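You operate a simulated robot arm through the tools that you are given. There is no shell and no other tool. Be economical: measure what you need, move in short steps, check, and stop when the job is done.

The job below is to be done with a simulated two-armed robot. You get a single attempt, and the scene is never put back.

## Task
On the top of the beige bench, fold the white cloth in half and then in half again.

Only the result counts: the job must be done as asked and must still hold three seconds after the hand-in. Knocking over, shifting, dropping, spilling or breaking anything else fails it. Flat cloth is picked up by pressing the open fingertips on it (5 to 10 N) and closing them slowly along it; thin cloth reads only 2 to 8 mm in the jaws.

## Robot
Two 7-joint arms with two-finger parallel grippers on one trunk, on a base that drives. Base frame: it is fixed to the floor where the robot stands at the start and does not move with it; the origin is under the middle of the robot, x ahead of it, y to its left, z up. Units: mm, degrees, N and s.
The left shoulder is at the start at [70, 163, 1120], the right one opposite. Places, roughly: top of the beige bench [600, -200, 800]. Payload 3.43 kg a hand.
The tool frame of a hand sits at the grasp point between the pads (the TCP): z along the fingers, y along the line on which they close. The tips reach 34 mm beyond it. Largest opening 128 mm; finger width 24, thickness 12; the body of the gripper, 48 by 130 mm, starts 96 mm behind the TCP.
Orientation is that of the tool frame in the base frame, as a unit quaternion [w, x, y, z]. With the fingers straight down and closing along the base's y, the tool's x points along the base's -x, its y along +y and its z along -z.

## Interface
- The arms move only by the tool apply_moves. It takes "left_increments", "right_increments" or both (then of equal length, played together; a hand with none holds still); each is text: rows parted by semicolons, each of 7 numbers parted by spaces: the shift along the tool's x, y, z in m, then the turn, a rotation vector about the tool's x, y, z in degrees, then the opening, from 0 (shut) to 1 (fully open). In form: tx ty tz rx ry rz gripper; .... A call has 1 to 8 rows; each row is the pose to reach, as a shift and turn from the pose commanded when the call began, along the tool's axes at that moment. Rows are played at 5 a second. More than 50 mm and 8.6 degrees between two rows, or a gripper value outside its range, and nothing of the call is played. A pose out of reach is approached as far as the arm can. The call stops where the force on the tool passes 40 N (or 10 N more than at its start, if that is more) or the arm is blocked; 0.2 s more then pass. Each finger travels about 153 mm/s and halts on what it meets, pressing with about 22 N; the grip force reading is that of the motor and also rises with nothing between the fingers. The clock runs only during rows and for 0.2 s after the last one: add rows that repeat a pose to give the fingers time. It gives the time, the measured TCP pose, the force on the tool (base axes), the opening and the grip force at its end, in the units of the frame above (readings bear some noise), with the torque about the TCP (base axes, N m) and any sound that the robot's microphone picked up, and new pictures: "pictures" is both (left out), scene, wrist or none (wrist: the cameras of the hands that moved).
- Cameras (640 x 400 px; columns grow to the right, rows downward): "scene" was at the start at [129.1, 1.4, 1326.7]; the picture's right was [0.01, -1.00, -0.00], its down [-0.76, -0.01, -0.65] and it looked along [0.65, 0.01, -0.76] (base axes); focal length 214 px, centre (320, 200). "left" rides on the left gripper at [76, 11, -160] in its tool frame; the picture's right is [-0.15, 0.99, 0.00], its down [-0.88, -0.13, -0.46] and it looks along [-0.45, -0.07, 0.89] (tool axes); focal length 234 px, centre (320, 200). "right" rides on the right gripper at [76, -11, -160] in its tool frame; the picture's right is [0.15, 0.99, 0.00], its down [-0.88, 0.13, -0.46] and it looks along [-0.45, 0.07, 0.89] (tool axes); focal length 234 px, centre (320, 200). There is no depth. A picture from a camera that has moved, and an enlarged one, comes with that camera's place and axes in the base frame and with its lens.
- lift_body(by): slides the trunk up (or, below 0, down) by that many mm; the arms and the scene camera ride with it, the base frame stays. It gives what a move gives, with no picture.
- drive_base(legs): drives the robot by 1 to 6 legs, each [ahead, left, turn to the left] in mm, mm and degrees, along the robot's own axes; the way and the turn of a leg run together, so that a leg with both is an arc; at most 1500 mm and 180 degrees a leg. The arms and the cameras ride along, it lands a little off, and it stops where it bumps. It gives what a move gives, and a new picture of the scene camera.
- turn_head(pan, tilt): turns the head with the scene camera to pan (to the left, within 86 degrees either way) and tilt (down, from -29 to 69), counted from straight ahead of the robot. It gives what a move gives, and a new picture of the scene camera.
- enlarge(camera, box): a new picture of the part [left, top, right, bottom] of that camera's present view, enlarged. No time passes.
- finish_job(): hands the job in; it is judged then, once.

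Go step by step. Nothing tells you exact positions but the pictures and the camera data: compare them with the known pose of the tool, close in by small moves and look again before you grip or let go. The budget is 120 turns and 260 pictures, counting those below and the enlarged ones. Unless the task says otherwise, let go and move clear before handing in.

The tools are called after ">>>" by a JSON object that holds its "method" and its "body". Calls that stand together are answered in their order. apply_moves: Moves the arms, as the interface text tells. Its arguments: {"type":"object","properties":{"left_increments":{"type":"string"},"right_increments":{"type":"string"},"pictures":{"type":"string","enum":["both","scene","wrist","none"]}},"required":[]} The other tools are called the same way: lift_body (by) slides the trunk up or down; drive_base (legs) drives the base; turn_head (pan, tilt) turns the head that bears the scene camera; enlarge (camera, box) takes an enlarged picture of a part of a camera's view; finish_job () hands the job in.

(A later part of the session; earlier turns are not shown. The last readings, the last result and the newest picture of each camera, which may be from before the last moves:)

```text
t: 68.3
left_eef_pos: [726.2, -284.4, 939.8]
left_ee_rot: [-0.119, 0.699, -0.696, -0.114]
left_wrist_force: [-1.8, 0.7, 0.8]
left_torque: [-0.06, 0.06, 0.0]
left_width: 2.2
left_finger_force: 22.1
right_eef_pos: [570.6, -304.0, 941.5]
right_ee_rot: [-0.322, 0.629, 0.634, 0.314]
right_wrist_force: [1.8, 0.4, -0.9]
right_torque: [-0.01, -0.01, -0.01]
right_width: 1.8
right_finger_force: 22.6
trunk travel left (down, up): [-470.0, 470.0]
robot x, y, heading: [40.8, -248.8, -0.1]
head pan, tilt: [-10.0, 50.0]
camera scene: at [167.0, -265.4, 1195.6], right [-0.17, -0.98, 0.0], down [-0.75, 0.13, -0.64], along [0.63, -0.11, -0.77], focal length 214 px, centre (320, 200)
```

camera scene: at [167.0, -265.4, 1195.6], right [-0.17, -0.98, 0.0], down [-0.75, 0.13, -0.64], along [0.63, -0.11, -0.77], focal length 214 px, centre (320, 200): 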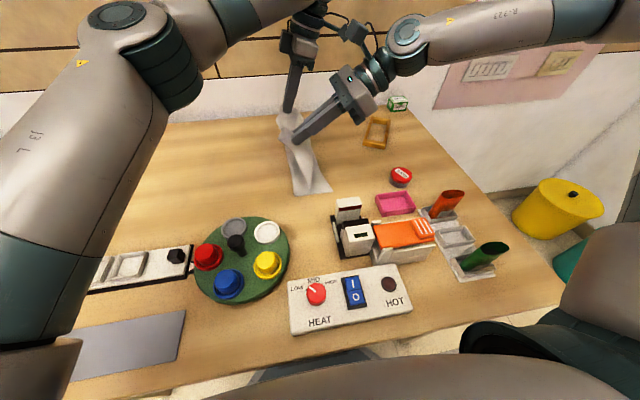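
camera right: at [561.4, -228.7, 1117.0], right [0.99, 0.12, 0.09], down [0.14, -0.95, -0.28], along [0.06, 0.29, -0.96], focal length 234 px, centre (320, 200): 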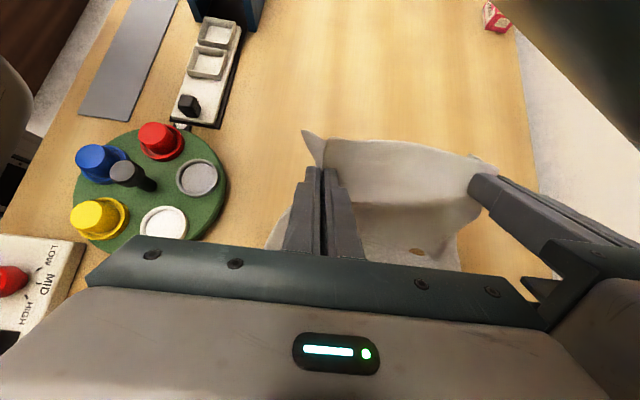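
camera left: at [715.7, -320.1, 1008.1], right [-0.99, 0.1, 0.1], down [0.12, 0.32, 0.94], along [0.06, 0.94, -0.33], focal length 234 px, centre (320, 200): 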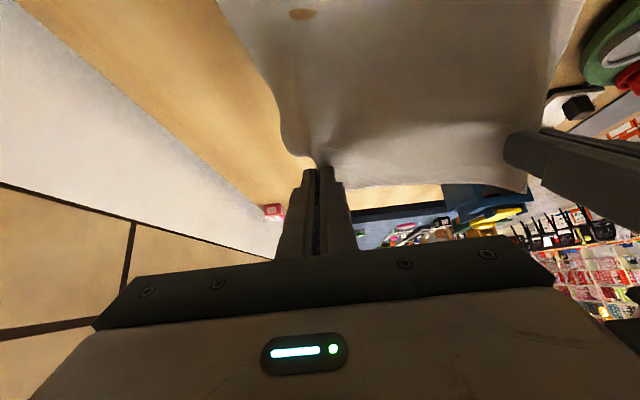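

>>> {"method": "apply_moves", "body": {"left_increments": "-0.029 0 0.0105 0 0 0 0; -0.058 0 0.021 0 0 0 0; -0.087 0 0.0315 0 0 0 0; -0.1166 0 0.0422 0 0 0 0; -0.1166 0 0.0422 0 0 0 0", "right_increments": "0.019 0 0.027 0 0 0 0; 0.038 0 0.054 0 0 0 0; 0.057 0 0.081 0 0 0 0; 0.0758 0 0.108 0 0 0 0; 0.0758 0 0.108 0 0 0 0", "pictures": "scene"}}

>>> {"method": "enlarge", "body": {"camera": "scene", "box": [220, 80, 400, 210]}}

```text
t: 69.5
left_eef_pos: [726.8, -161.1, 936.7]
left_ee_rot: [-0.117, 0.699, -0.695, -0.117]
left_wrist_force: [-23.9, -1.8, 4.4]
left_torque: [0.02, 0.91, 0.24]
left_width: 2.1
left_finger_force: 21.7
right_eef_pos: [562.2, -197.9, 938.7]
right_ee_rot: [-0.322, 0.629, 0.632, 0.317]
right_wrist_force: [24.0, 1.5, -4.2]
right_torque: [-0.09, -0.33, -0.82]
right_width: 2.2
right_finger_force: 21.8
right hand out of reach, approached as far as the arm can: row 4, 5
trunk travel left (down, up): [-470.0, 470.0]
robot x, y, heading: [39.6, -258.1, 0.1]
head pan, tilt: [-10.0, 50.0]
camera scene: at [167.5, -267.4, 1195.5], right [-0.17, -0.98, 0.0], down [-0.75, 0.13, -0.64], along [0.63, -0.11, -0.77], focal length 214 px, centre (320, 200)
```

scene: 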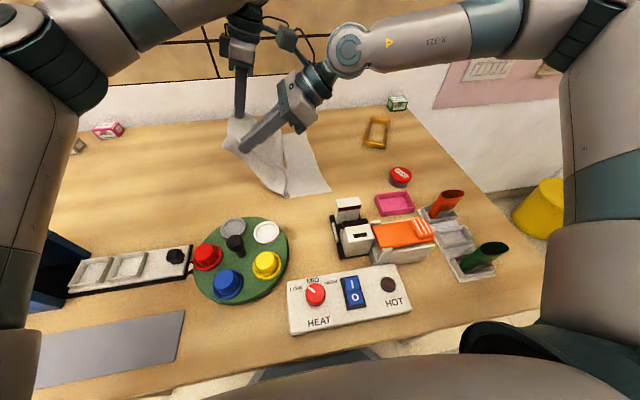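

```text
3.08 times, centred on (310, 145) of scene
camera zoom: at [167.5, -267.4, 1195.5], right [-0.17, -0.98, 0.0], down [-0.75, 0.13, -0.64], along [0.63, -0.11, -0.77], focal length 660 px, centre (351, 369)
```

zoom: 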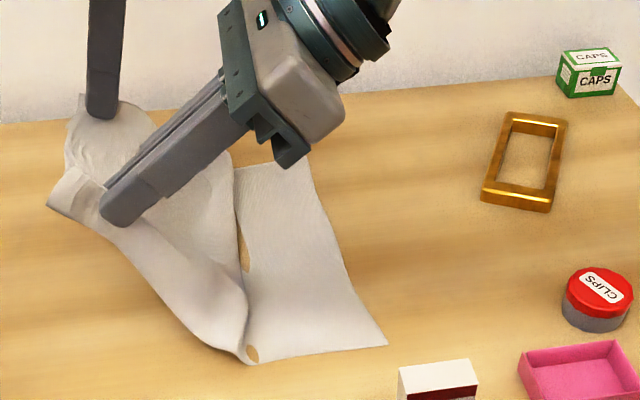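

The right arm hit its limit and the cloth is stretched between the hands. I ease them together and lower, then drive left to pull the slack out of the crease.

>>> {"method": "apply_moves", "body": {"left_increments": "0.006 0.003 0.005 0 0 0 0; 0.018 0.003 0.02 0 0 0 0; 0.0358 0.003 0.0402 0 0 0 0; 0.0358 0.003 0.0402 0 0 0 0", "right_increments": "-0.004 0.007 0 0 0 0 0; -0.026 0.008 0.006 0 0 0 0; -0.0524 0.008 0.0123 0 0 0 0; -0.0524 0.008 0.0123 0 0 0 0", "pictures": "none"}}

>>> {"method": "drive_base", "body": {"legs": [[0, 80, 0]]}}

>>> {"method": "enlarge", "body": {"camera": "scene", "box": [220, 80, 400, 210]}}

```text
t: 70.5
left_eef_pos: [724.0, -182.1, 888.8]
left_ee_rot: [-0.117, 0.701, -0.694, -0.114]
left_wrist_force: [-1.8, -0.1, 1.4]
left_torque: [-0.01, 0.03, 0.0]
left_width: 2.4
left_finger_force: 21.9
right_eef_pos: [567.9, -214.6, 889.8]
right_ee_rot: [-0.322, 0.628, 0.635, 0.314]
right_wrist_force: [3.0, 0.7, -0.3]
right_torque: [-0.01, -0.01, -0.07]
right_width: 1.9
right_finger_force: 21.8
trunk travel left (down, up): [-470.0, 470.0]
robot x, y, heading: [40.5, -252.8, -0.2]
head pan, tilt: [-10.0, 50.0]
```

```text
t: 71.6
left_eef_pos: [724.1, -102.3, 888.5]
left_ee_rot: [-0.117, 0.7, -0.695, -0.114]
left_wrist_force: [-0.1, 0.3, -0.9]
left_torque: [-0.02, 0.05, -0.02]
left_width: 2.0
left_finger_force: 21.6
right_eef_pos: [568.6, -137.0, 890.2]
right_ee_rot: [-0.322, 0.629, 0.634, 0.314]
right_wrist_force: [1.4, 1.7, -0.9]
right_torque: [-0.02, -0.03, -0.04]
right_width: 1.8
right_finger_force: 21.6
trunk travel left (down, up): [-470.0, 470.0]
robot x, y, heading: [38.2, -178.4, 0.1]
head pan, tilt: [-10.0, 50.0]
camera scene: at [167.1, -186.4, 1195.6], right [-0.17, -0.98, 0.0], down [-0.75, 0.13, -0.64], along [0.63, -0.11, -0.77], focal length 214 px, centre (320, 200)
```

scene: 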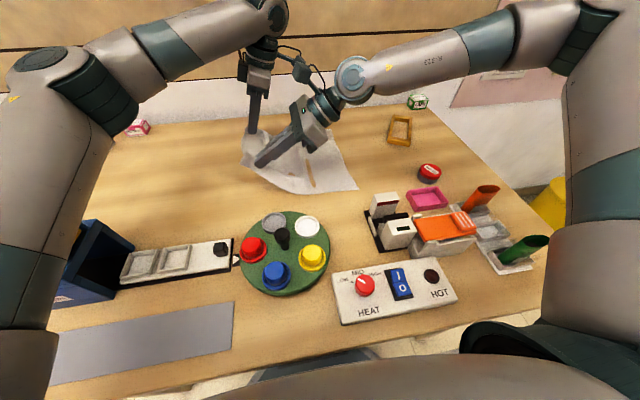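

```text
3.08 times, centred on (310, 145) of scene
camera zoom: at [167.1, -186.4, 1195.6], right [-0.17, -0.98, 0.0], down [-0.75, 0.13, -0.64], along [0.63, -0.11, -0.77], focal length 660 px, centre (351, 369)
```

zoom: 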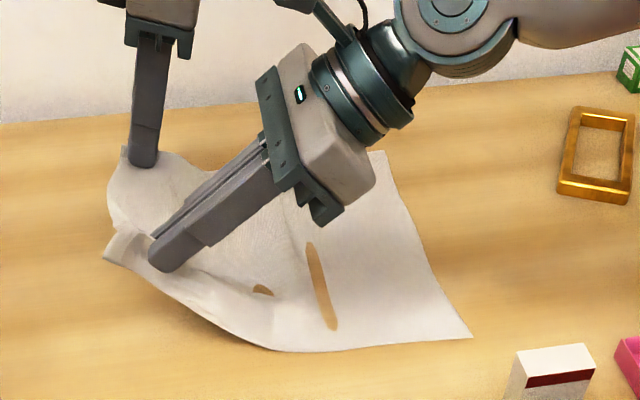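

The cloth is flat again on the right; its right edge now runs from about (505, -344) to (778, -329). I raise the hands, drive over the mid line, then swing the edge down in an arc.

>>> {"method": "apply_moves", "body": {"left_increments": "0.003 0 -0.025 0 0 0 0; 0.006 0 -0.051 0 0 0 0; 0.006 0 -0.051 0 0 0 0", "right_increments": "0.0095 0 -0.0134 0 0 0 0; 0.0191 0 -0.0268 0 0 0 0; 0.0191 0 -0.0268 0 0 0 0", "pictures": "none"}}

>>> {"method": "drive_base", "body": {"legs": [[0, -60, 0]]}}

>>> {"method": "enlarge", "body": {"camera": "scene", "box": [220, 80, 400, 210]}}

```text
t: 72.4
left_eef_pos: [723.0, -126.8, 935.4]
left_ee_rot: [-0.117, 0.701, -0.695, -0.115]
left_wrist_force: [0.4, 0.3, 0.1]
left_torque: [-0.01, 0.01, 0.0]
left_width: 2.3
left_finger_force: 21.9
right_eef_pos: [568.7, -146.5, 920.5]
right_ee_rot: [-0.322, 0.629, 0.634, 0.314]
right_wrist_force: [-0.6, 0.0, 0.4]
right_torque: [0.01, 0.0, 0.02]
right_width: 1.9
right_finger_force: 22.0
trunk travel left (down, up): [-470.0, 470.0]
robot x, y, heading: [42.0, -175.1, 0.1]
head pan, tilt: [-10.0, 50.0]
```

```text
t: 73.4
left_eef_pos: [723.7, -188.0, 934.6]
left_ee_rot: [-0.117, 0.7, -0.695, -0.115]
left_wrist_force: [-0.1, -0.4, -0.1]
left_torque: [0.04, -0.04, 0.02]
left_width: 2.3
left_finger_force: 21.9
right_eef_pos: [568.3, -209.1, 920.7]
right_ee_rot: [-0.322, 0.628, 0.635, 0.314]
right_wrist_force: [-0.4, -0.5, 0.6]
right_torque: [0.02, -0.02, -0.01]
right_width: 2.2
right_finger_force: 21.5
trunk travel left (down, up): [-470.0, 470.0]
robot x, y, heading: [37.5, -238.8, -0.1]
head pan, tilt: [-10.0, 50.0]
camera scene: at [167.1, -250.2, 1195.5], right [-0.17, -0.98, 0.0], down [-0.75, 0.13, -0.64], along [0.63, -0.11, -0.77], focal length 214 px, centre (320, 200)
```

scene: 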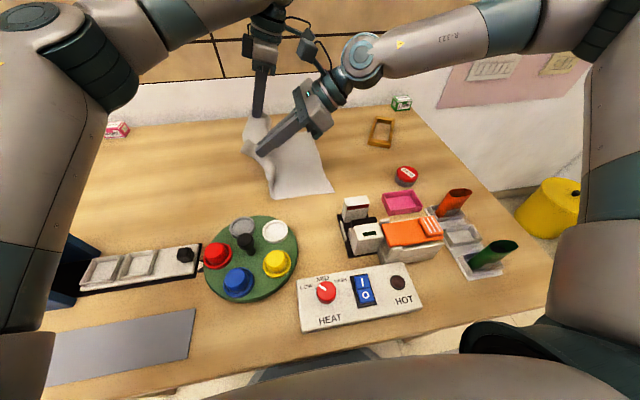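

```text
3.08 times, centred on (310, 145) of scene
camera zoom: at [167.1, -250.2, 1195.5], right [-0.17, -0.98, 0.0], down [-0.75, 0.13, -0.64], along [0.63, -0.11, -0.77], focal length 660 px, centre (351, 369)
```

zoom: 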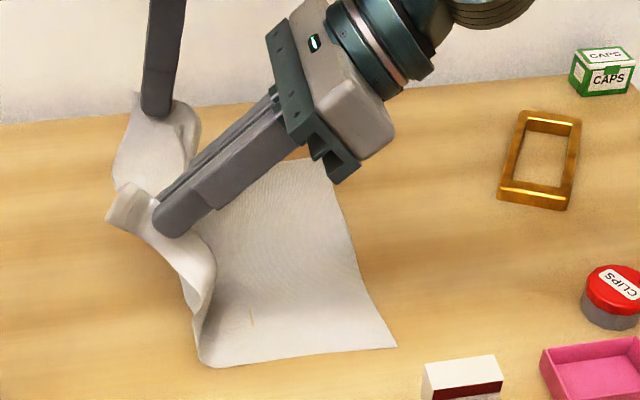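

The crease is now at y = -196 with the lower half lying flat. I swing the edge over to the right.

>>> {"method": "apply_moves", "body": {"left_increments": "0.0197 0 -0.022 0 0 0 0; 0.0481 0 -0.0227 0 0 0 0; 0.0682 0 -0.0172 0 0 0 0; 0.0895 0 -0.0111 0 0 0 0; 0.1171 0 0.0065 0 0 0 0; 0.1395 0 0.0303 0 0 0 0; 0.1395 0 0.0303 0 0 0 0", "right_increments": "-0.0033 0 -0.0221 0 0 0 0; -0.0242 0 -0.038 0 0 0 0; -0.0424 0 -0.0448 0 0 0 0; -0.0628 0 -0.0513 0 0 0 0; -0.0934 0 -0.053 0 0 0 0; -0.1232 0 -0.0468 0 0 0 0; -0.1232 0 -0.0468 0 0 0 0", "pictures": "both"}}

>>> {"method": "enlarge", "body": {"camera": "scene", "box": [220, 80, 400, 210]}}

```text
t: 75.0
left_eef_pos: [723.3, -309.8, 862.6]
left_ee_rot: [-0.118, 0.7, -0.695, -0.116]
left_wrist_force: [0.7, 0.2, -0.5]
left_torque: [-0.02, -0.01, 0.0]
left_width: 1.9
left_finger_force: 21.9
right_eef_pos: [567.9, -319.6, 850.5]
right_ee_rot: [-0.321, 0.629, 0.635, 0.314]
right_wrist_force: [0.3, 0.3, -0.5]
right_torque: [0.01, 0.03, -0.02]
right_width: 2.1
right_finger_force: 22.2
trunk travel left (down, up): [-470.0, 470.0]
robot x, y, heading: [39.0, -236.5, -0.1]
head pan, tilt: [-10.0, 50.0]
camera scene: at [166.4, -248.5, 1195.7], right [-0.17, -0.98, 0.0], down [-0.75, 0.13, -0.64], along [0.63, -0.11, -0.77], focal length 214 px, centre (320, 200)
camera right: at [559.9, -403.0, 1008.3], right [0.99, 0.1, 0.11], down [0.14, -0.89, -0.44], along [0.06, 0.45, -0.89], focal length 234 px, centre (320, 200)
camera left: at [712.2, -433.0, 989.7], right [-0.99, 0.13, 0.04], down [0.12, 0.69, 0.72], along [0.07, 0.71, -0.7], focal length 234 px, centre (320, 200)
```

scene: 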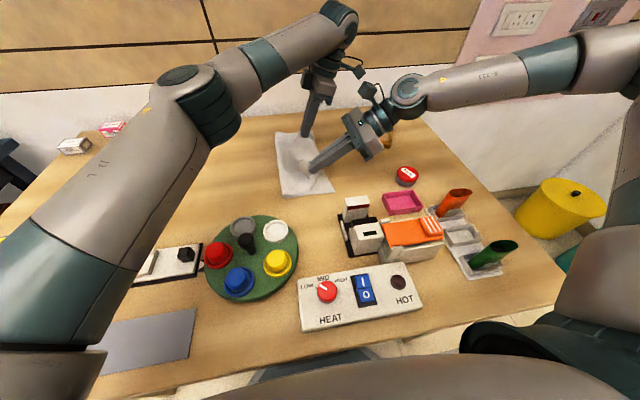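
right: 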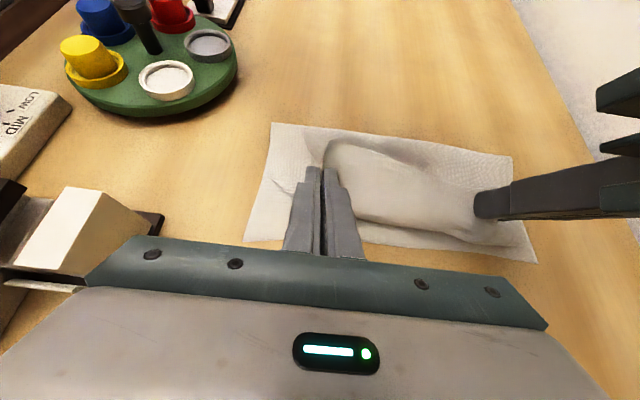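
left: 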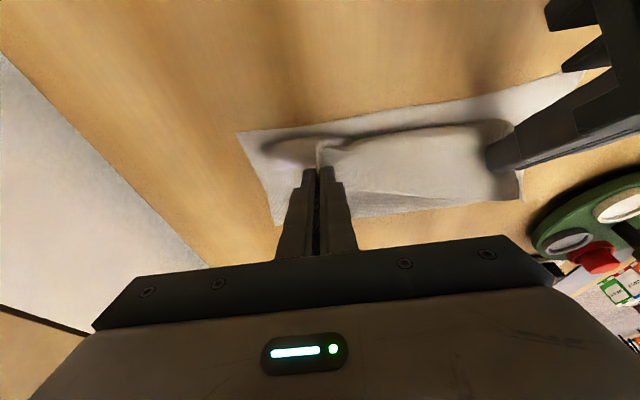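

```text
3.08 times, centred on (310, 145) of scene
camera zoom: at [166.4, -248.5, 1195.7], right [-0.17, -0.98, 0.0], down [-0.75, 0.13, -0.64], along [0.63, -0.11, -0.77], focal length 660 px, centre (351, 369)
```

zoom: 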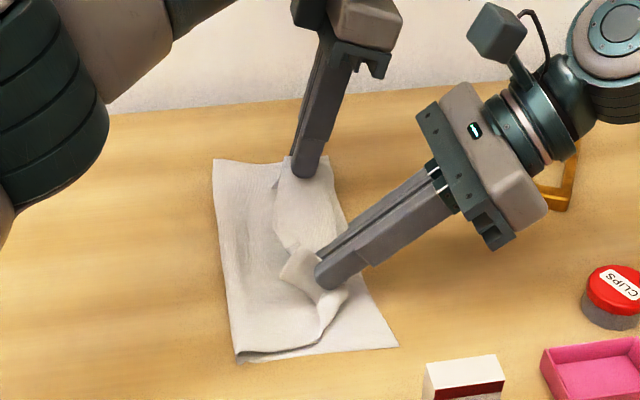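

The fold comes over well, but the tool-held hem bulges to the right and drew the crease to about y = -215. I go back, lay the lower half further left, and swing again with a shorter end point.

>>> {"method": "apply_moves", "body": {"left_increments": "-0.0252 0 -0.0228 0 0 0 0; -0.0501 0 -0.0414 0 0 0 0; -0.0705 0 -0.0479 0 0 0 0; -0.0914 0 -0.053 0 0 0 0; -0.1199 0 -0.0523 0 0 0 0; -0.1466 0 -0.032 0 0 0 0; -0.1726 0 -0.0098 0 0 0 0; -0.1726 0 -0.0098 0 0 0 0", "right_increments": "0.0307 0 -0.0032 0 0 0 0; 0.0604 0 -0.0044 0 0 0 0; 0.0808 0 0.002 0 0 0 0; 0.0989 0 0.0088 0 0 0 0; 0.1199 0 0.0247 0 0 0 0; 0.1303 0 0.0516 0 0 0 0; 0.1392 0 0.0783 0 0 0 0; 0.1392 0 0.0783 0 0 0 0", "pictures": "none"}}

>>> {"method": "enlarge", "body": {"camera": "scene", "box": [220, 80, 400, 210]}}

```text
t: 76.8
left_eef_pos: [722.4, -149.0, 927.3]
left_ee_rot: [-0.118, 0.699, -0.696, -0.115]
left_wrist_force: [0.3, -0.4, -0.5]
left_torque: [-0.02, -0.01, 0.0]
left_width: 2.0
left_finger_force: 22.3
right_eef_pos: [568.9, -185.4, 919.4]
right_ee_rot: [-0.323, 0.628, 0.634, 0.316]
right_wrist_force: [-0.1, -0.7, 0.0]
right_torque: [-0.02, 0.02, 0.0]
right_width: 2.1
right_finger_force: 22.3
right hand out of reach, approached as far as the arm can: row 7, 8
trunk travel left (down, up): [-470.0, 470.0]
robot x, y, heading: [41.2, -234.9, -0.0]
head pan, tilt: [-10.0, 50.0]
```

```text
3.08 times, centred on (310, 145) of scene
camera zoom: at [166.5, -249.6, 1195.6], right [-0.17, -0.98, 0.0], down [-0.75, 0.13, -0.64], along [0.63, -0.11, -0.77], focal length 660 px, centre (351, 369)
```

zoom: 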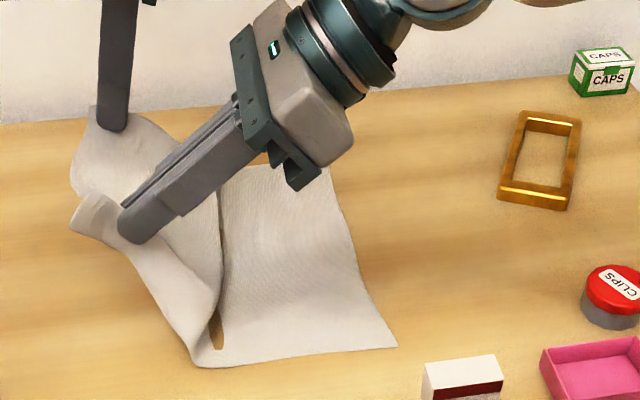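

Lifting high draws the crease right, so a low drag should work better. I lower the hands, pull the cloth out flat to the left once more, then draw the edge across low over the cloth.

>>> {"method": "apply_moves", "body": {"left_increments": "0.006 0 0.0165 0 0 0 0; 0.0119 0 0.0329 0 0 0 0; 0.0119 0 0.0329 0 0 0 0", "right_increments": "-0.0178 0 0.005 0 0 0 0; -0.0356 0 0.0103 0 0 0 0; -0.0356 0 0.0103 0 0 0 0", "pictures": "none"}}

>>> {"method": "drive_base", "body": {"legs": [[0, 72, 0]]}}

>>> {"method": "apply_moves", "body": {"left_increments": "0.0034 0 0.0094 0 0 0 0; 0.0085 0 0.0235 0 0 0 0; 0.0085 0 0.0235 0 0 0 0", "right_increments": "-0.0082 0 0.0057 0 0 0 0; -0.0205 0 0.0144 0 0 0 0; -0.0205 0 0.0144 0 0 0 0", "pictures": "scene"}}

>>> {"method": "enlarge", "body": {"camera": "scene", "box": [220, 80, 400, 210]}}

```text
t: 77.6
left_eef_pos: [723.8, -148.2, 893.5]
left_ee_rot: [-0.117, 0.7, -0.695, -0.115]
left_wrist_force: [-0.6, 0.2, 0.2]
left_torque: [0.0, 0.02, -0.01]
left_width: 2.2
left_finger_force: 22.4
right_eef_pos: [566.9, -198.8, 883.1]
right_ee_rot: [-0.322, 0.629, 0.634, 0.314]
right_wrist_force: [0.3, 0.6, -0.2]
right_torque: [0.0, -0.04, -0.06]
right_width: 1.8
right_finger_force: 22.0
trunk travel left (down, up): [-470.0, 470.0]
robot x, y, heading: [38.8, -235.5, 0.1]
head pan, tilt: [-10.0, 50.0]
```

```text
t: 78.6
left_eef_pos: [723.7, -75.8, 893.3]
left_ee_rot: [-0.117, 0.7, -0.695, -0.114]
left_wrist_force: [-0.1, 0.0, 0.5]
left_torque: [-0.02, 0.04, -0.02]
left_width: 2.0
left_finger_force: 22.1
right_eef_pos: [568.0, -124.6, 882.3]
right_ee_rot: [-0.322, 0.629, 0.634, 0.314]
right_wrist_force: [0.3, 0.6, -0.2]
right_torque: [-0.04, -0.02, 0.0]
right_width: 2.0
right_finger_force: 22.3
trunk travel left (down, up): [-470.0, 470.0]
robot x, y, heading: [40.2, -161.1, -0.1]
head pan, tilt: [-10.0, 50.0]
camera scene: at [167.1, -175.5, 1195.6], right [-0.18, -0.98, 0.0], down [-0.75, 0.13, -0.64], along [0.63, -0.11, -0.77], focal length 214 px, centre (320, 200)
```

scene: 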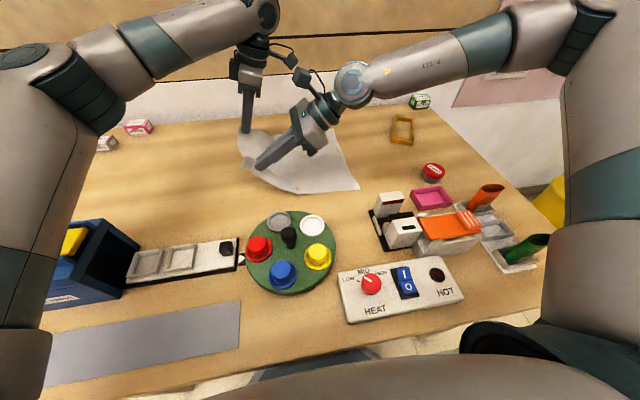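

```text
t: 79.4
left_eef_pos: [723.4, -79.0, 868.2]
left_ee_rot: [-0.117, 0.7, -0.695, -0.115]
left_wrist_force: [-4.2, 0.1, -0.1]
left_torque: [-0.02, 0.15, 0.07]
left_width: 2.4
left_finger_force: 21.6
right_eef_pos: [566.6, -131.4, 858.8]
right_ee_rot: [-0.322, 0.629, 0.633, 0.315]
right_wrist_force: [3.7, 1.4, -0.1]
right_torque: [-0.02, -0.06, -0.13]
right_width: 1.9
right_finger_force: 22.1
right hand out of reach, approached as far as the arm can: row 2, 3
trunk travel left (down, up): [-470.0, 470.0]
robot x, y, heading: [40.5, -162.3, -0.3]
head pan, tilt: [-10.0, 50.0]
camera scene: at [166.9, -176.9, 1195.6], right [-0.18, -0.98, 0.0], down [-0.75, 0.13, -0.64], along [0.63, -0.11, -0.77], focal length 214 px, centre (320, 200)
```

scene: 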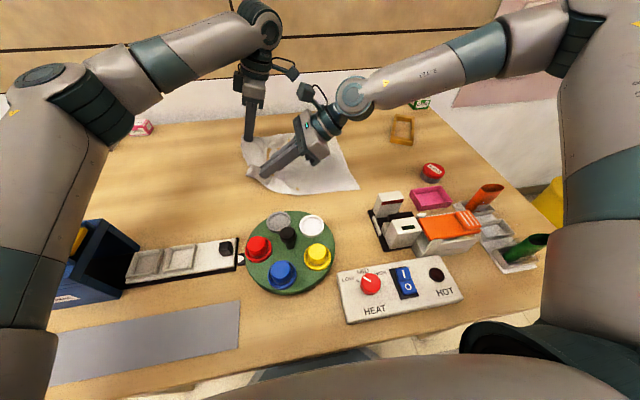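

```text
3.08 times, centred on (310, 145) of scene
camera zoom: at [166.9, -176.9, 1195.6], right [-0.18, -0.98, 0.0], down [-0.75, 0.13, -0.64], along [0.63, -0.11, -0.77], focal length 660 px, centre (351, 369)
```

zoom: 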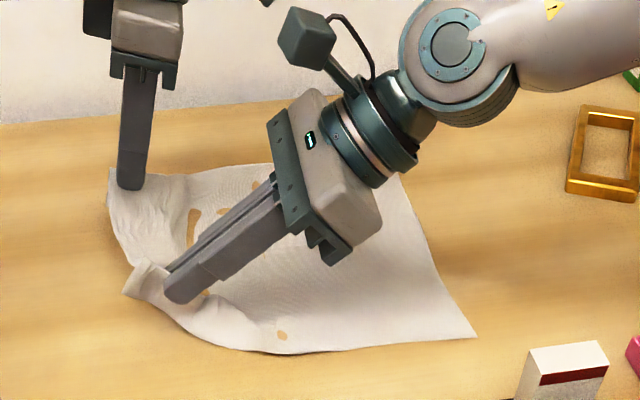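

The cloth lies flat again. Now the low drag: I drive right with the hands only about 45 mm above the cloth.

>>> {"method": "drive_base", "body": {"legs": [[0, -130, 0]]}}

>>> {"method": "enlarge", "body": {"camera": "scene", "box": [220, 80, 400, 210]}}

```text
t: 80.7
left_eef_pos: [721.8, -206.4, 868.4]
left_ee_rot: [-0.118, 0.699, -0.696, -0.115]
left_wrist_force: [-5.1, -0.1, 0.7]
left_torque: [0.01, 0.17, 0.06]
left_width: 2.2
left_finger_force: 21.8
right_eef_pos: [566.0, -260.8, 858.7]
right_ee_rot: [-0.322, 0.629, 0.633, 0.315]
right_wrist_force: [4.6, 1.3, -0.6]
right_torque: [0.04, -0.05, -0.15]
right_width: 2.0
right_finger_force: 21.9
trunk travel left (down, up): [-470.0, 470.0]
robot x, y, heading: [42.5, -293.7, -0.4]
head pan, tilt: [-10.0, 50.0]
camera scene: at [166.8, -305.8, 1195.5], right [-0.18, -0.98, 0.0], down [-0.75, 0.14, -0.64], along [0.63, -0.11, -0.77], focal length 214 px, centre (320, 200)
```

scene: 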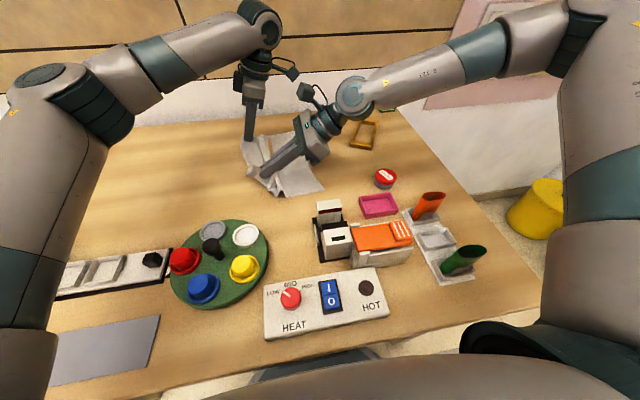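

```text
3.08 times, centred on (310, 145) of scene
camera zoom: at [166.8, -305.8, 1195.5], right [-0.18, -0.98, 0.0], down [-0.75, 0.14, -0.64], along [0.63, -0.11, -0.77], focal length 660 px, centre (351, 369)
```

zoom: 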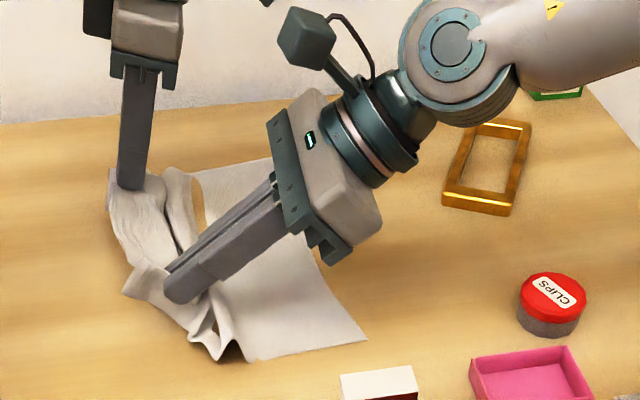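

The low drag makes pleats, so the better way is an arc with a smaller radius. I go back left to flatten, then lift about 90 mm only and swing over with a shorter end point.

>>> {"method": "drive_base", "body": {"legs": [[0, 122, 0]]}}

>>> {"method": "enlarge", "body": {"camera": "scene", "box": [220, 80, 400, 210]}}

```text
t: 81.9
left_eef_pos: [721.8, -84.9, 867.2]
left_ee_rot: [-0.117, 0.699, -0.696, -0.114]
left_wrist_force: [-3.5, 0.0, 0.1]
left_torque: [-0.08, 0.12, 0.06]
left_width: 2.2
left_finger_force: 22.2
right_eef_pos: [566.9, -138.5, 859.1]
right_ee_rot: [-0.322, 0.629, 0.633, 0.315]
right_wrist_force: [4.6, 2.2, -0.2]
right_torque: [-0.02, -0.09, -0.14]
right_width: 2.0
right_finger_force: 21.7
trunk travel left (down, up): [-470.0, 470.0]
robot x, y, heading: [39.3, -169.0, 0.2]
head pan, tilt: [-10.0, 50.0]
camera scene: at [167.2, -182.4, 1195.6], right [-0.18, -0.98, 0.0], down [-0.75, 0.14, -0.64], along [0.63, -0.12, -0.77], focal length 214 px, centre (320, 200)
```

scene: 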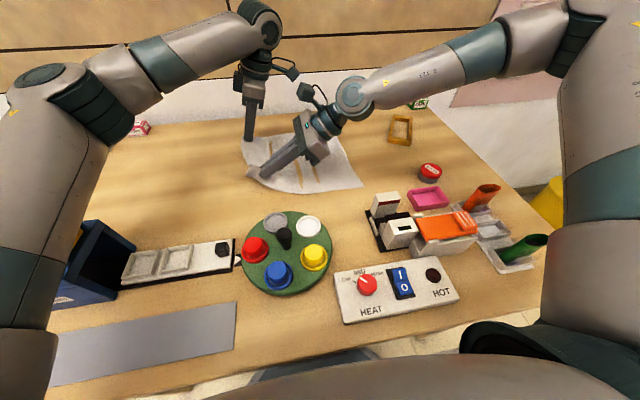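

```text
3.08 times, centred on (310, 145) of scene
camera zoom: at [167.2, -182.4, 1195.6], right [-0.18, -0.98, 0.0], down [-0.75, 0.14, -0.64], along [0.63, -0.12, -0.77], focal length 660 px, centre (351, 369)
```

zoom: 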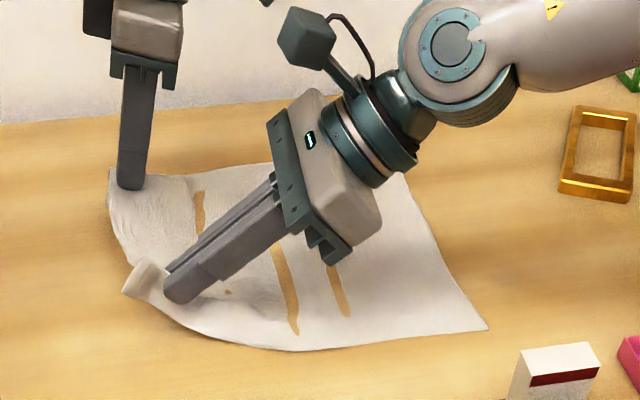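

Waves remain in the cloth, so I pull a bit more to the left, then begin the lift.

>>> {"method": "drive_base", "body": {"legs": [[0, 28, 0]]}}

>>> {"method": "enlarge", "body": {"camera": "scene", "box": [220, 80, 400, 210]}}

```text
t: 82.8
left_eef_pos: [723.3, -58.9, 866.8]
left_ee_rot: [-0.117, 0.699, -0.696, -0.115]
left_wrist_force: [-3.8, 0.0, 1.5]
left_torque: [-0.02, 0.12, 0.04]
left_width: 1.9
left_finger_force: 22.0
right_eef_pos: [566.1, -112.6, 858.8]
right_ee_rot: [-0.321, 0.63, 0.632, 0.316]
right_wrist_force: [4.0, 1.5, -0.4]
right_torque: [-0.05, -0.08, -0.12]
right_width: 2.1
right_finger_force: 22.0
trunk travel left (down, up): [-470.0, 470.0]
robot x, y, heading: [40.8, -143.0, -0.3]
head pan, tilt: [-10.0, 50.0]
camera scene: at [167.3, -155.6, 1195.5], right [-0.18, -0.98, 0.0], down [-0.75, 0.14, -0.64], along [0.63, -0.11, -0.77], focal length 214 px, centre (320, 200)
```

scene: 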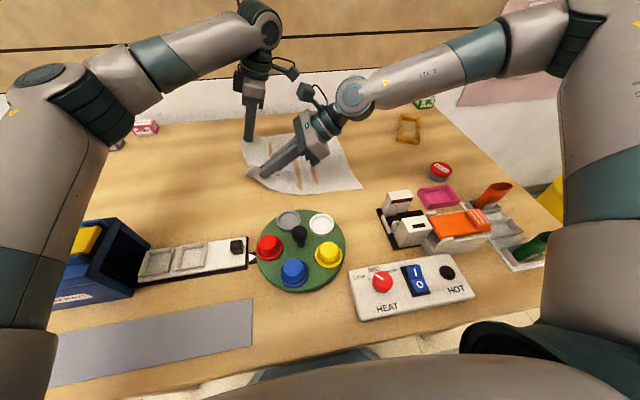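

```text
3.08 times, centred on (310, 145) of scene
camera zoom: at [167.3, -155.6, 1195.5], right [-0.18, -0.98, 0.0], down [-0.75, 0.14, -0.64], along [0.63, -0.11, -0.77], focal length 660 px, centre (351, 369)
```

zoom: 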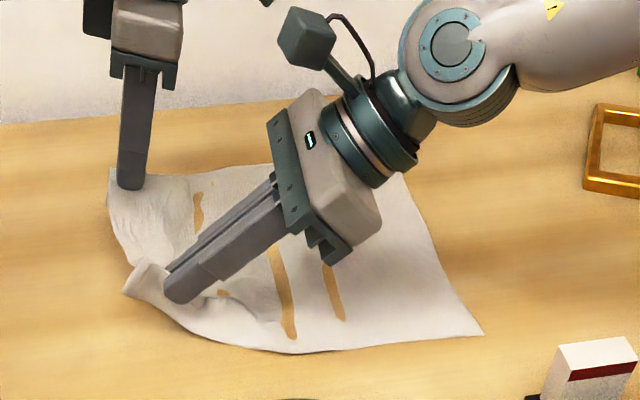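

The brown patches are just the thin cloth at table level; the sheet is flat. I lift with a small radius and carry the edge over the mid line (about y = -172).

>>> {"method": "apply_moves", "body": {"left_increments": "0.0104 0 -0.0211 0 0 0 0; 0.0209 0 -0.0423 0 0 0 0; 0.0313 0 -0.0634 0 0 0 0; 0.0313 0 -0.0634 0 0 0 0", "right_increments": "0.0067 0 -0.0149 0 0 0 0; 0.0133 0 -0.0297 0 0 0 0; 0.02 0 -0.0446 0 0 0 0; 0.02 0 -0.0446 0 0 0 0", "pictures": "none"}}

>>> {"method": "drive_base", "body": {"legs": [[0, -70, 0]]}}

>>> {"method": "enlarge", "body": {"camera": "scene", "box": [220, 80, 400, 210]}}

```text
t: 83.8
left_eef_pos: [723.9, -108.4, 917.3]
left_ee_rot: [-0.117, 0.699, -0.696, -0.115]
left_wrist_force: [0.0, -0.9, -0.2]
left_torque: [0.01, -0.01, 0.03]
left_width: 2.2
left_finger_force: 22.6
right_eef_pos: [568.7, -135.5, 901.1]
right_ee_rot: [-0.321, 0.63, 0.633, 0.314]
right_wrist_force: [-0.4, -0.3, -0.5]
right_torque: [-0.01, 0.03, 0.03]
right_width: 1.9
right_finger_force: 21.4
trunk travel left (down, up): [-470.0, 470.0]
robot x, y, heading: [41.7, -141.5, -0.2]
head pan, tilt: [-10.0, 50.0]
```

```text
t: 84.8
left_eef_pos: [722.3, -181.3, 917.3]
left_ee_rot: [-0.118, 0.699, -0.696, -0.115]
left_wrist_force: [-0.8, -0.2, -0.2]
left_torque: [0.03, -0.02, 0.0]
left_width: 2.2
left_finger_force: 21.5
right_eef_pos: [566.4, -208.5, 902.2]
right_ee_rot: [-0.321, 0.63, 0.633, 0.316]
right_wrist_force: [-0.7, -1.1, -0.1]
right_torque: [0.06, 0.01, -0.01]
right_width: 2.0
right_finger_force: 22.2
trunk travel left (down, up): [-470.0, 470.0]
robot x, y, heading: [38.8, -213.9, -0.4]
head pan, tilt: [-10.0, 50.0]
camera scene: at [167.1, -229.0, 1195.5], right [-0.18, -0.98, 0.0], down [-0.75, 0.14, -0.64], along [0.63, -0.11, -0.77], focal length 214 px, centre (320, 200)
```

scene: 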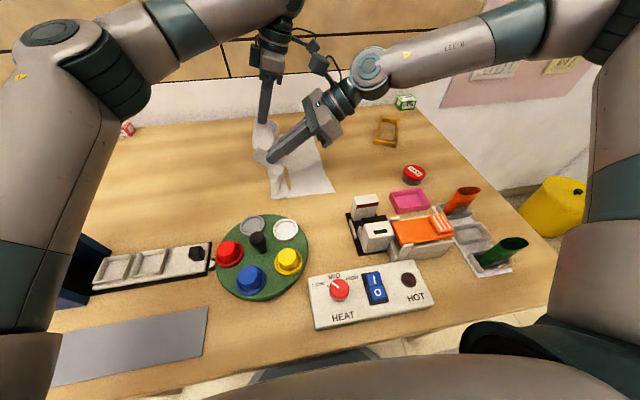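

```text
3.08 times, centred on (310, 145) of scene
camera zoom: at [167.1, -229.0, 1195.5], right [-0.18, -0.98, 0.0], down [-0.75, 0.14, -0.64], along [0.63, -0.11, -0.77], focal length 660 px, centre (351, 369)
```

zoom: 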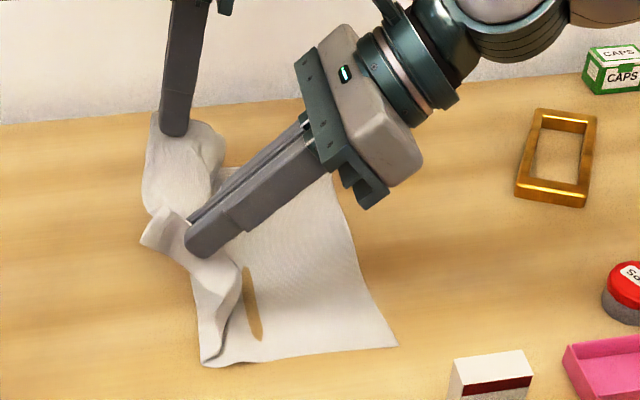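

The near crease is at y = -173 and the right edge at -325, which is close to half. I swing the edge down to the right.

>>> {"method": "apply_moves", "body": {"left_increments": "0.013 0 -0.0228 0 0 0 0; 0.0316 0 -0.0242 0 0 0 0; 0.0513 0 -0.0228 0 0 0 0; 0.0867 0 -0.0101 0 0 0 0; 0.1034 0 0.0008 0 0 0 0; 0.1158 0 0.0144 0 0 0 0; 0.1273 0 0.0315 0 0 0 0; 0.1273 0 0.0315 0 0 0 0", "right_increments": "0.0033 0 -0.0145 0 0 0 0; -0.0094 0 -0.0239 0 0 0 0; -0.0212 0 -0.0303 0 0 0 0; -0.0548 0 -0.0398 0 0 0 0; -0.0742 0 -0.0396 0 0 0 0; -0.0891 0 -0.0365 0 0 0 0; -0.104 0 -0.0334 0 0 0 0; -0.104 0 -0.0334 0 0 0 0", "pictures": "wrist"}}

>>> {"method": "enlarge", "body": {"camera": "scene", "box": [220, 80, 400, 210]}}

```text
t: 86.6
left_eef_pos: [722.2, -289.8, 847.3]
left_ee_rot: [-0.117, 0.699, -0.696, -0.115]
left_wrist_force: [-2.6, 0.1, 0.7]
left_torque: [0.0, 0.05, 0.02]
left_width: 2.0
left_finger_force: 22.2
right_eef_pos: [566.7, -296.1, 838.9]
right_ee_rot: [-0.32, 0.631, 0.632, 0.316]
right_wrist_force: [1.9, 0.4, 1.1]
right_torque: [0.04, -0.04, -0.07]
right_width: 1.8
right_finger_force: 21.5
trunk travel left (down, up): [-470.0, 470.0]
robot x, y, heading: [40.2, -216.5, -0.4]
head pan, tilt: [-10.0, 50.0]
camera right: at [556.5, -379.5, 994.4], right [0.99, 0.09, 0.11], down [0.13, -0.89, -0.44], along [0.06, 0.45, -0.89], focal length 234 px, centre (320, 200)
camera left: at [710.9, -413.0, 974.2], right [-0.99, 0.14, 0.04], down [0.13, 0.69, 0.72], along [0.07, 0.71, -0.7], focal length 234 px, centre (320, 200)
```

right: 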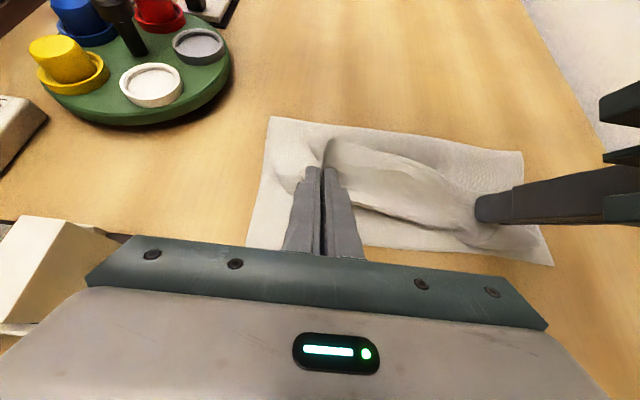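
left: 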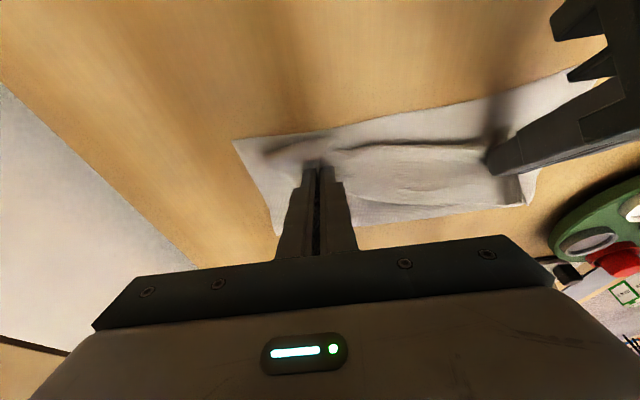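

```text
3.08 times, centred on (310, 145) of scene
camera zoom: at [166.6, -227.6, 1195.6], right [-0.18, -0.98, 0.0], down [-0.75, 0.14, -0.64], along [0.63, -0.12, -0.77], focal length 660 px, centre (351, 369)
```

zoom: 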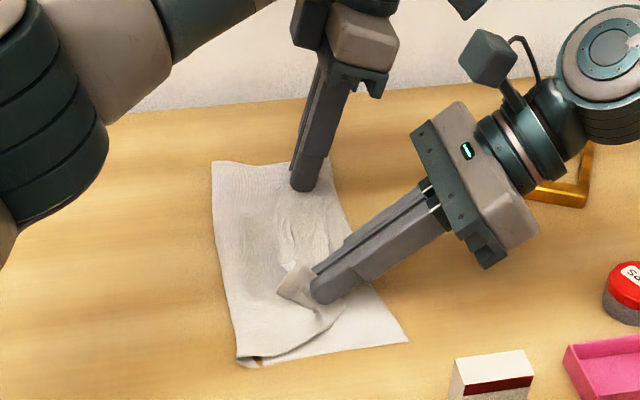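

Crease shifts to about -200 on lowering, leaving the lower half 130 wide rather than 162. I'll repeat the swing on a fuller, just-taut radius, which should keep the crease in place.

>>> {"method": "drive_base", "body": {"legs": [[0, 20, 0]]}}

>>> {"method": "apply_moves", "body": {"left_increments": "-0.0198 0 -0.0194 0 0 0 0; -0.0459 0 -0.0387 0 0 0 0; -0.0868 0 -0.0579 0 0 0 0; -0.125 0 -0.0547 0 0 0 0; -0.1654 0 -0.0401 0 0 0 0; -0.1949 0 -0.0188 0 0 0 0; -0.2075 0 -0.0036 0 0 0 0; -0.2075 0 -0.0036 0 0 0 0", "right_increments": "0.0172 0 0.0002 0 0 0 0; 0.0336 0 0.0009 0 0 0 0; 0.0684 0 0.007 0 0 0 0; 0.091 0 0.0217 0 0 0 0; 0.1139 0 0.0423 0 0 0 0; 0.1307 0 0.0611 0 0 0 0; 0.1374 0 0.0723 0 0 0 0; 0.1374 0 0.0723 0 0 0 0", "pictures": "none"}}

>>> {"method": "enlarge", "body": {"camera": "scene", "box": [220, 80, 400, 210]}}

```text
t: 87.4
left_eef_pos: [723.1, -268.8, 847.1]
left_ee_rot: [-0.118, 0.698, -0.697, -0.115]
left_wrist_force: [-1.2, -0.2, -0.4]
left_torque: [-0.03, 0.03, 0.02]
left_width: 2.1
left_finger_force: 21.9
right_eef_pos: [566.6, -277.1, 838.4]
right_ee_rot: [-0.321, 0.631, 0.632, 0.316]
right_wrist_force: [1.4, -0.8, 0.6]
right_torque: [-0.01, -0.01, -0.06]
right_width: 2.2
right_finger_force: 21.7
trunk travel left (down, up): [-470.0, 470.0]
robot x, y, heading: [41.5, -194.8, -0.5]
head pan, tilt: [-10.0, 50.0]
camera scene: at [166.9, -207.9, 1195.6], right [-0.18, -0.98, 0.0], down [-0.75, 0.14, -0.64], along [0.63, -0.12, -0.77], focal length 214 px, centre (320, 200)
```

scene: 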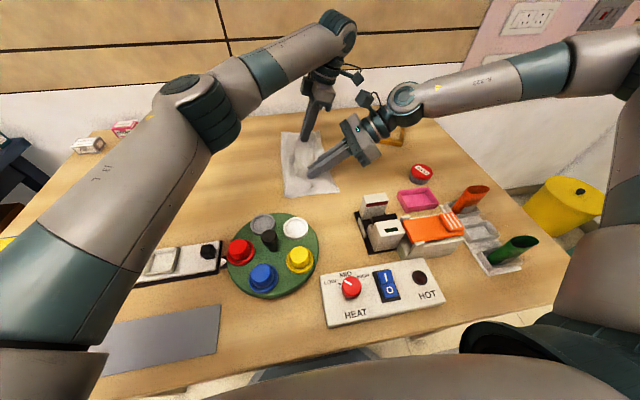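

```text
t: 89.2
left_eef_pos: [723.5, -75.9, 916.8]
left_ee_rot: [-0.117, 0.698, -0.697, -0.115]
left_wrist_force: [-15.4, -5.3, 0.7]
left_torque: [-0.17, 0.56, 0.22]
left_width: 2.1
left_finger_force: 22.3
right_eef_pos: [566.4, -147.9, 906.5]
right_ee_rot: [-0.32, 0.631, 0.631, 0.317]
right_wrist_force: [15.8, 4.8, -0.7]
right_torque: [0.05, -0.2, -0.51]
right_width: 2.3
right_finger_force: 21.2
right hand out of reach, approached as far as the arm can: row 7, 8
trunk travel left (down, up): [-470.0, 470.0]
robot x, y, heading: [39.6, -196.9, -0.4]
head pan, tilt: [-10.0, 50.0]
```

```text
3.08 times, centred on (310, 145) of scene
camera zoom: at [167.3, -208.6, 1195.5], right [-0.18, -0.98, 0.0], down [-0.75, 0.14, -0.64], along [0.63, -0.12, -0.77], focal length 660 px, centre (351, 369)
```

zoom: 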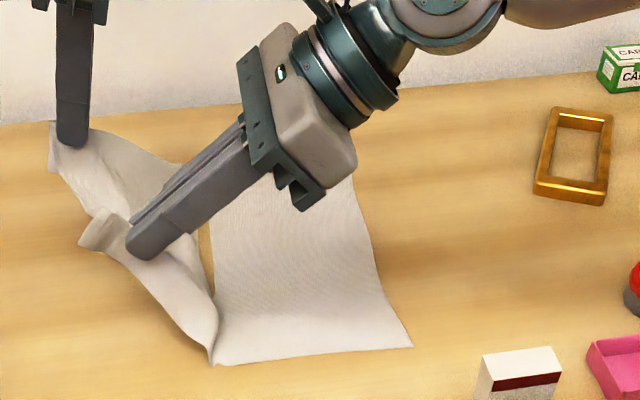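

The lower half is now about 157 wide with the near crease at -162. I make the just-taut swing over.

>>> {"method": "apply_moves", "body": {"left_increments": "0.0234 0 -0.0382 0 0 0 0; 0.0569 0 -0.0631 0 0 0 0; 0.0924 0 -0.0738 0 0 0 0; 0.1283 0 -0.0772 0 0 0 0; 0.1704 0 -0.0638 0 0 0 0; 0.2065 0 -0.0375 0 0 0 0; 0.229 0 -0.0105 0 0 0 0; 0.229 0 -0.0105 0 0 0 0", "right_increments": "0.0003 0 -0.0222 0 0 0 0; -0.0095 0 -0.0397 0 0 0 0; -0.0238 0 -0.0566 0 0 0 0; -0.0441 0 -0.0717 0 0 0 0; -0.0766 0 -0.0831 0 0 0 0; -0.1138 0 -0.0839 0 0 0 0; -0.1394 0 -0.0769 0 0 0 0; -0.1394 0 -0.0769 0 0 0 0", "pictures": "none"}}

>>> {"method": "enlarge", "body": {"camera": "scene", "box": [220, 80, 400, 210]}}

```text
t: 91.0
left_eef_pos: [722.1, -291.9, 854.9]
left_ee_rot: [-0.118, 0.698, -0.697, -0.114]
left_wrist_force: [-1.3, -0.3, 0.2]
left_torque: [0.04, 0.05, 0.03]
left_width: 2.1
left_finger_force: 22.6
right_eef_pos: [565.6, -292.4, 840.0]
right_ee_rot: [-0.321, 0.63, 0.633, 0.316]
right_wrist_force: [1.5, -0.6, 1.0]
right_torque: [0.0, -0.01, -0.05]
right_width: 2.1
right_finger_force: 22.1
trunk travel left (down, up): [-470.0, 470.0]
robot x, y, heading: [38.3, -192.7, -0.0]
head pan, tilt: [-10.0, 50.0]
```

```text
3.08 times, centred on (310, 145) of scene
camera zoom: at [166.5, -208.0, 1195.7], right [-0.18, -0.98, 0.0], down [-0.75, 0.14, -0.64], along [0.63, -0.12, -0.77], focal length 660 px, centre (351, 369)
```

zoom: 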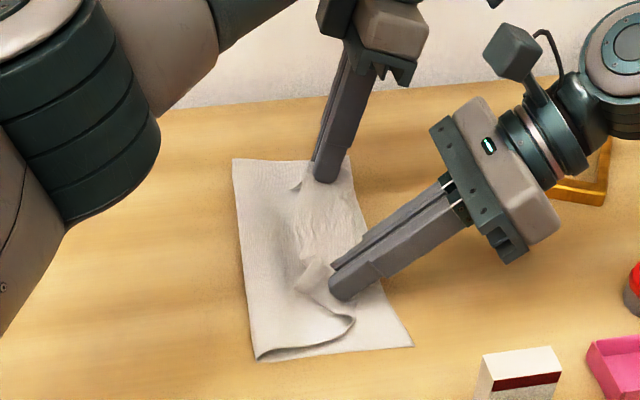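

The deep sideways pinch makes a large hem (about 70 mm near), which always drags the crease. I'll carry the edge back, lay the cloth flat, and re-grip the edge with a shallow pinch closing along y.

>>> {"method": "apply_moves", "body": {"left_increments": "-0.0206 0 -0.0276 0 0 0 0; -0.056 0 -0.052 0 0 0 0; -0.0981 0 -0.0655 0 0 0 0; -0.1341 0 -0.0621 0 0 0 0; -0.1639 0 -0.0417 0 0 0 0; -0.1883 0 -0.0063 0 0 0 0; -0.2038 0 0.0301 0 0 0 0; -0.2038 0 0.0301 0 0 0 0", "right_increments": "0.0256 0 -0.007 0 0 0 0; 0.0628 0 -0.0062 0 0 0 0; 0.0953 0 0.0053 0 0 0 0; 0.1156 0 0.0203 0 0 0 0; 0.1258 0 0.0401 0 0 0 0; 0.125 0 0.0651 0 0 0 0; 0.1175 0 0.0874 0 0 0 0; 0.1175 0 0.0874 0 0 0 0", "pictures": "none"}}

>>> {"method": "drive_base", "body": {"legs": [[0, 70, 0]]}}

>>> {"method": "enlarge", "body": {"camera": "scene", "box": [220, 80, 400, 210]}}

```text
t: 92.8
left_eef_pos: [721.3, -93.8, 891.0]
left_ee_rot: [-0.117, 0.698, -0.697, -0.115]
left_wrist_force: [-8.9, -3.3, -0.2]
left_torque: [-0.04, 0.28, 0.11]
left_width: 2.5
left_finger_force: 21.8
right_eef_pos: [563.9, -154.3, 882.9]
right_ee_rot: [-0.321, 0.631, 0.631, 0.318]
right_wrist_force: [7.4, 1.5, -1.9]
right_torque: [-0.01, -0.13, -0.28]
right_width: 2.2
right_finger_force: 22.3
right hand out of reach, approached as far as the arm can: row 7, 8
trunk travel left (down, up): [-470.0, 470.0]
robot x, y, heading: [39.2, -192.8, -0.1]
head pan, tilt: [-10.0, 50.0]
```

```text
t: 93.8
left_eef_pos: [721.5, -22.1, 890.9]
left_ee_rot: [-0.117, 0.698, -0.697, -0.114]
left_wrist_force: [-10.8, -2.9, 1.1]
left_torque: [-0.15, 0.44, 0.14]
left_width: 2.1
left_finger_force: 22.3
right_eef_pos: [565.0, -82.3, 882.8]
right_ee_rot: [-0.321, 0.631, 0.632, 0.316]
right_wrist_force: [10.0, 3.5, -1.6]
right_torque: [-0.01, -0.18, -0.37]
right_width: 1.8
right_finger_force: 22.0
trunk travel left (down, up): [-470.0, 470.0]
robot x, y, heading: [40.2, -125.5, -0.2]
head pan, tilt: [-10.0, 50.0]
camera scene: at [167.5, -136.3, 1195.6], right [-0.18, -0.98, 0.0], down [-0.75, 0.14, -0.64], along [0.63, -0.12, -0.77], focal length 214 px, centre (320, 200)
```

scene: 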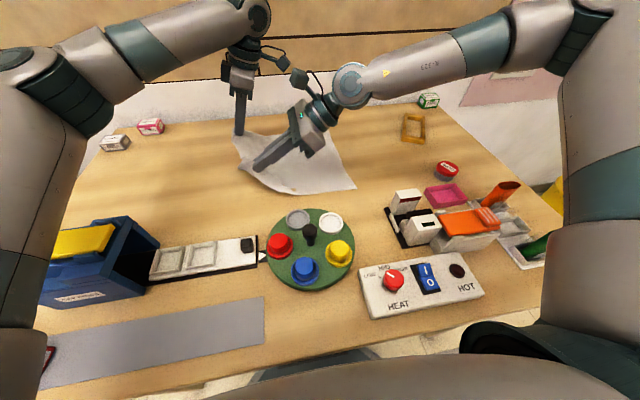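

```text
3.08 times, centred on (310, 145) of scene
camera zoom: at [167.5, -136.3, 1195.6], right [-0.18, -0.98, 0.0], down [-0.75, 0.14, -0.64], along [0.63, -0.12, -0.77], focal length 660 px, centre (351, 369)
```

zoom: 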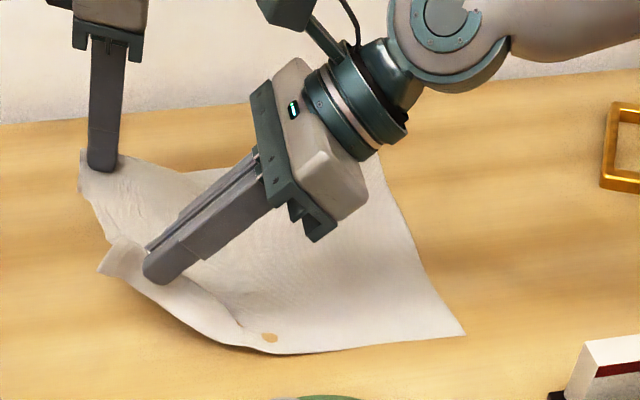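

I lower the edge to the table, open the fingers and withdraw.

>>> {"method": "apply_moves", "body": {"left_increments": "0.012 0 0.018 0 0 0 0; 0.024 0 0.034 0 0 0 0; 0.0321 0 0.0447 0 0 0 0; 0.0321 0 0.0447 0 0 0 0; 0.0321 0 0.0447 0 0 0 0.2; 0.0321 0 0.0447 0 0 0 0.35; 0.0321 0 0.02 0 0 0 0.35; 0.0321 0 -0.01 0 0 0 0.35", "right_increments": "-0.02 0 0.004 0 0 0 0; -0.04 0 0.007 0 0 0 0; -0.0578 0 0.0099 0 0 0 0; -0.0578 0 0.0099 0 0 0 0; -0.0578 0 0.0099 0 0 0 0.2; -0.0578 0 0.0099 0 0 0 0.35; -0.0578 0 -0.015 0 0 0 0.35; -0.05 0 -0.045 0 0 0 0.35", "pictures": "none"}}

```text
t: 95.6
left_eef_pos: [718.6, -55.8, 889.9]
left_ee_rot: [-0.117, 0.699, -0.696, -0.115]
left_wrist_force: [0.3, 0.3, 0.4]
left_torque: [0.0, 0.0, -0.02]
left_width: 44.7
left_finger_force: 0.0
right_eef_pos: [562.1, -149.8, 867.5]
right_ee_rot: [-0.321, 0.63, 0.632, 0.316]
right_wrist_force: [-0.7, -0.3, 0.4]
right_torque: [-0.01, 0.03, -0.01]
right_width: 45.0
right_finger_force: 0.0
trunk travel left (down, up): [-470.0, 470.0]
robot x, y, heading: [40.8, -123.2, -0.1]
head pan, tilt: [-10.0, 50.0]
```

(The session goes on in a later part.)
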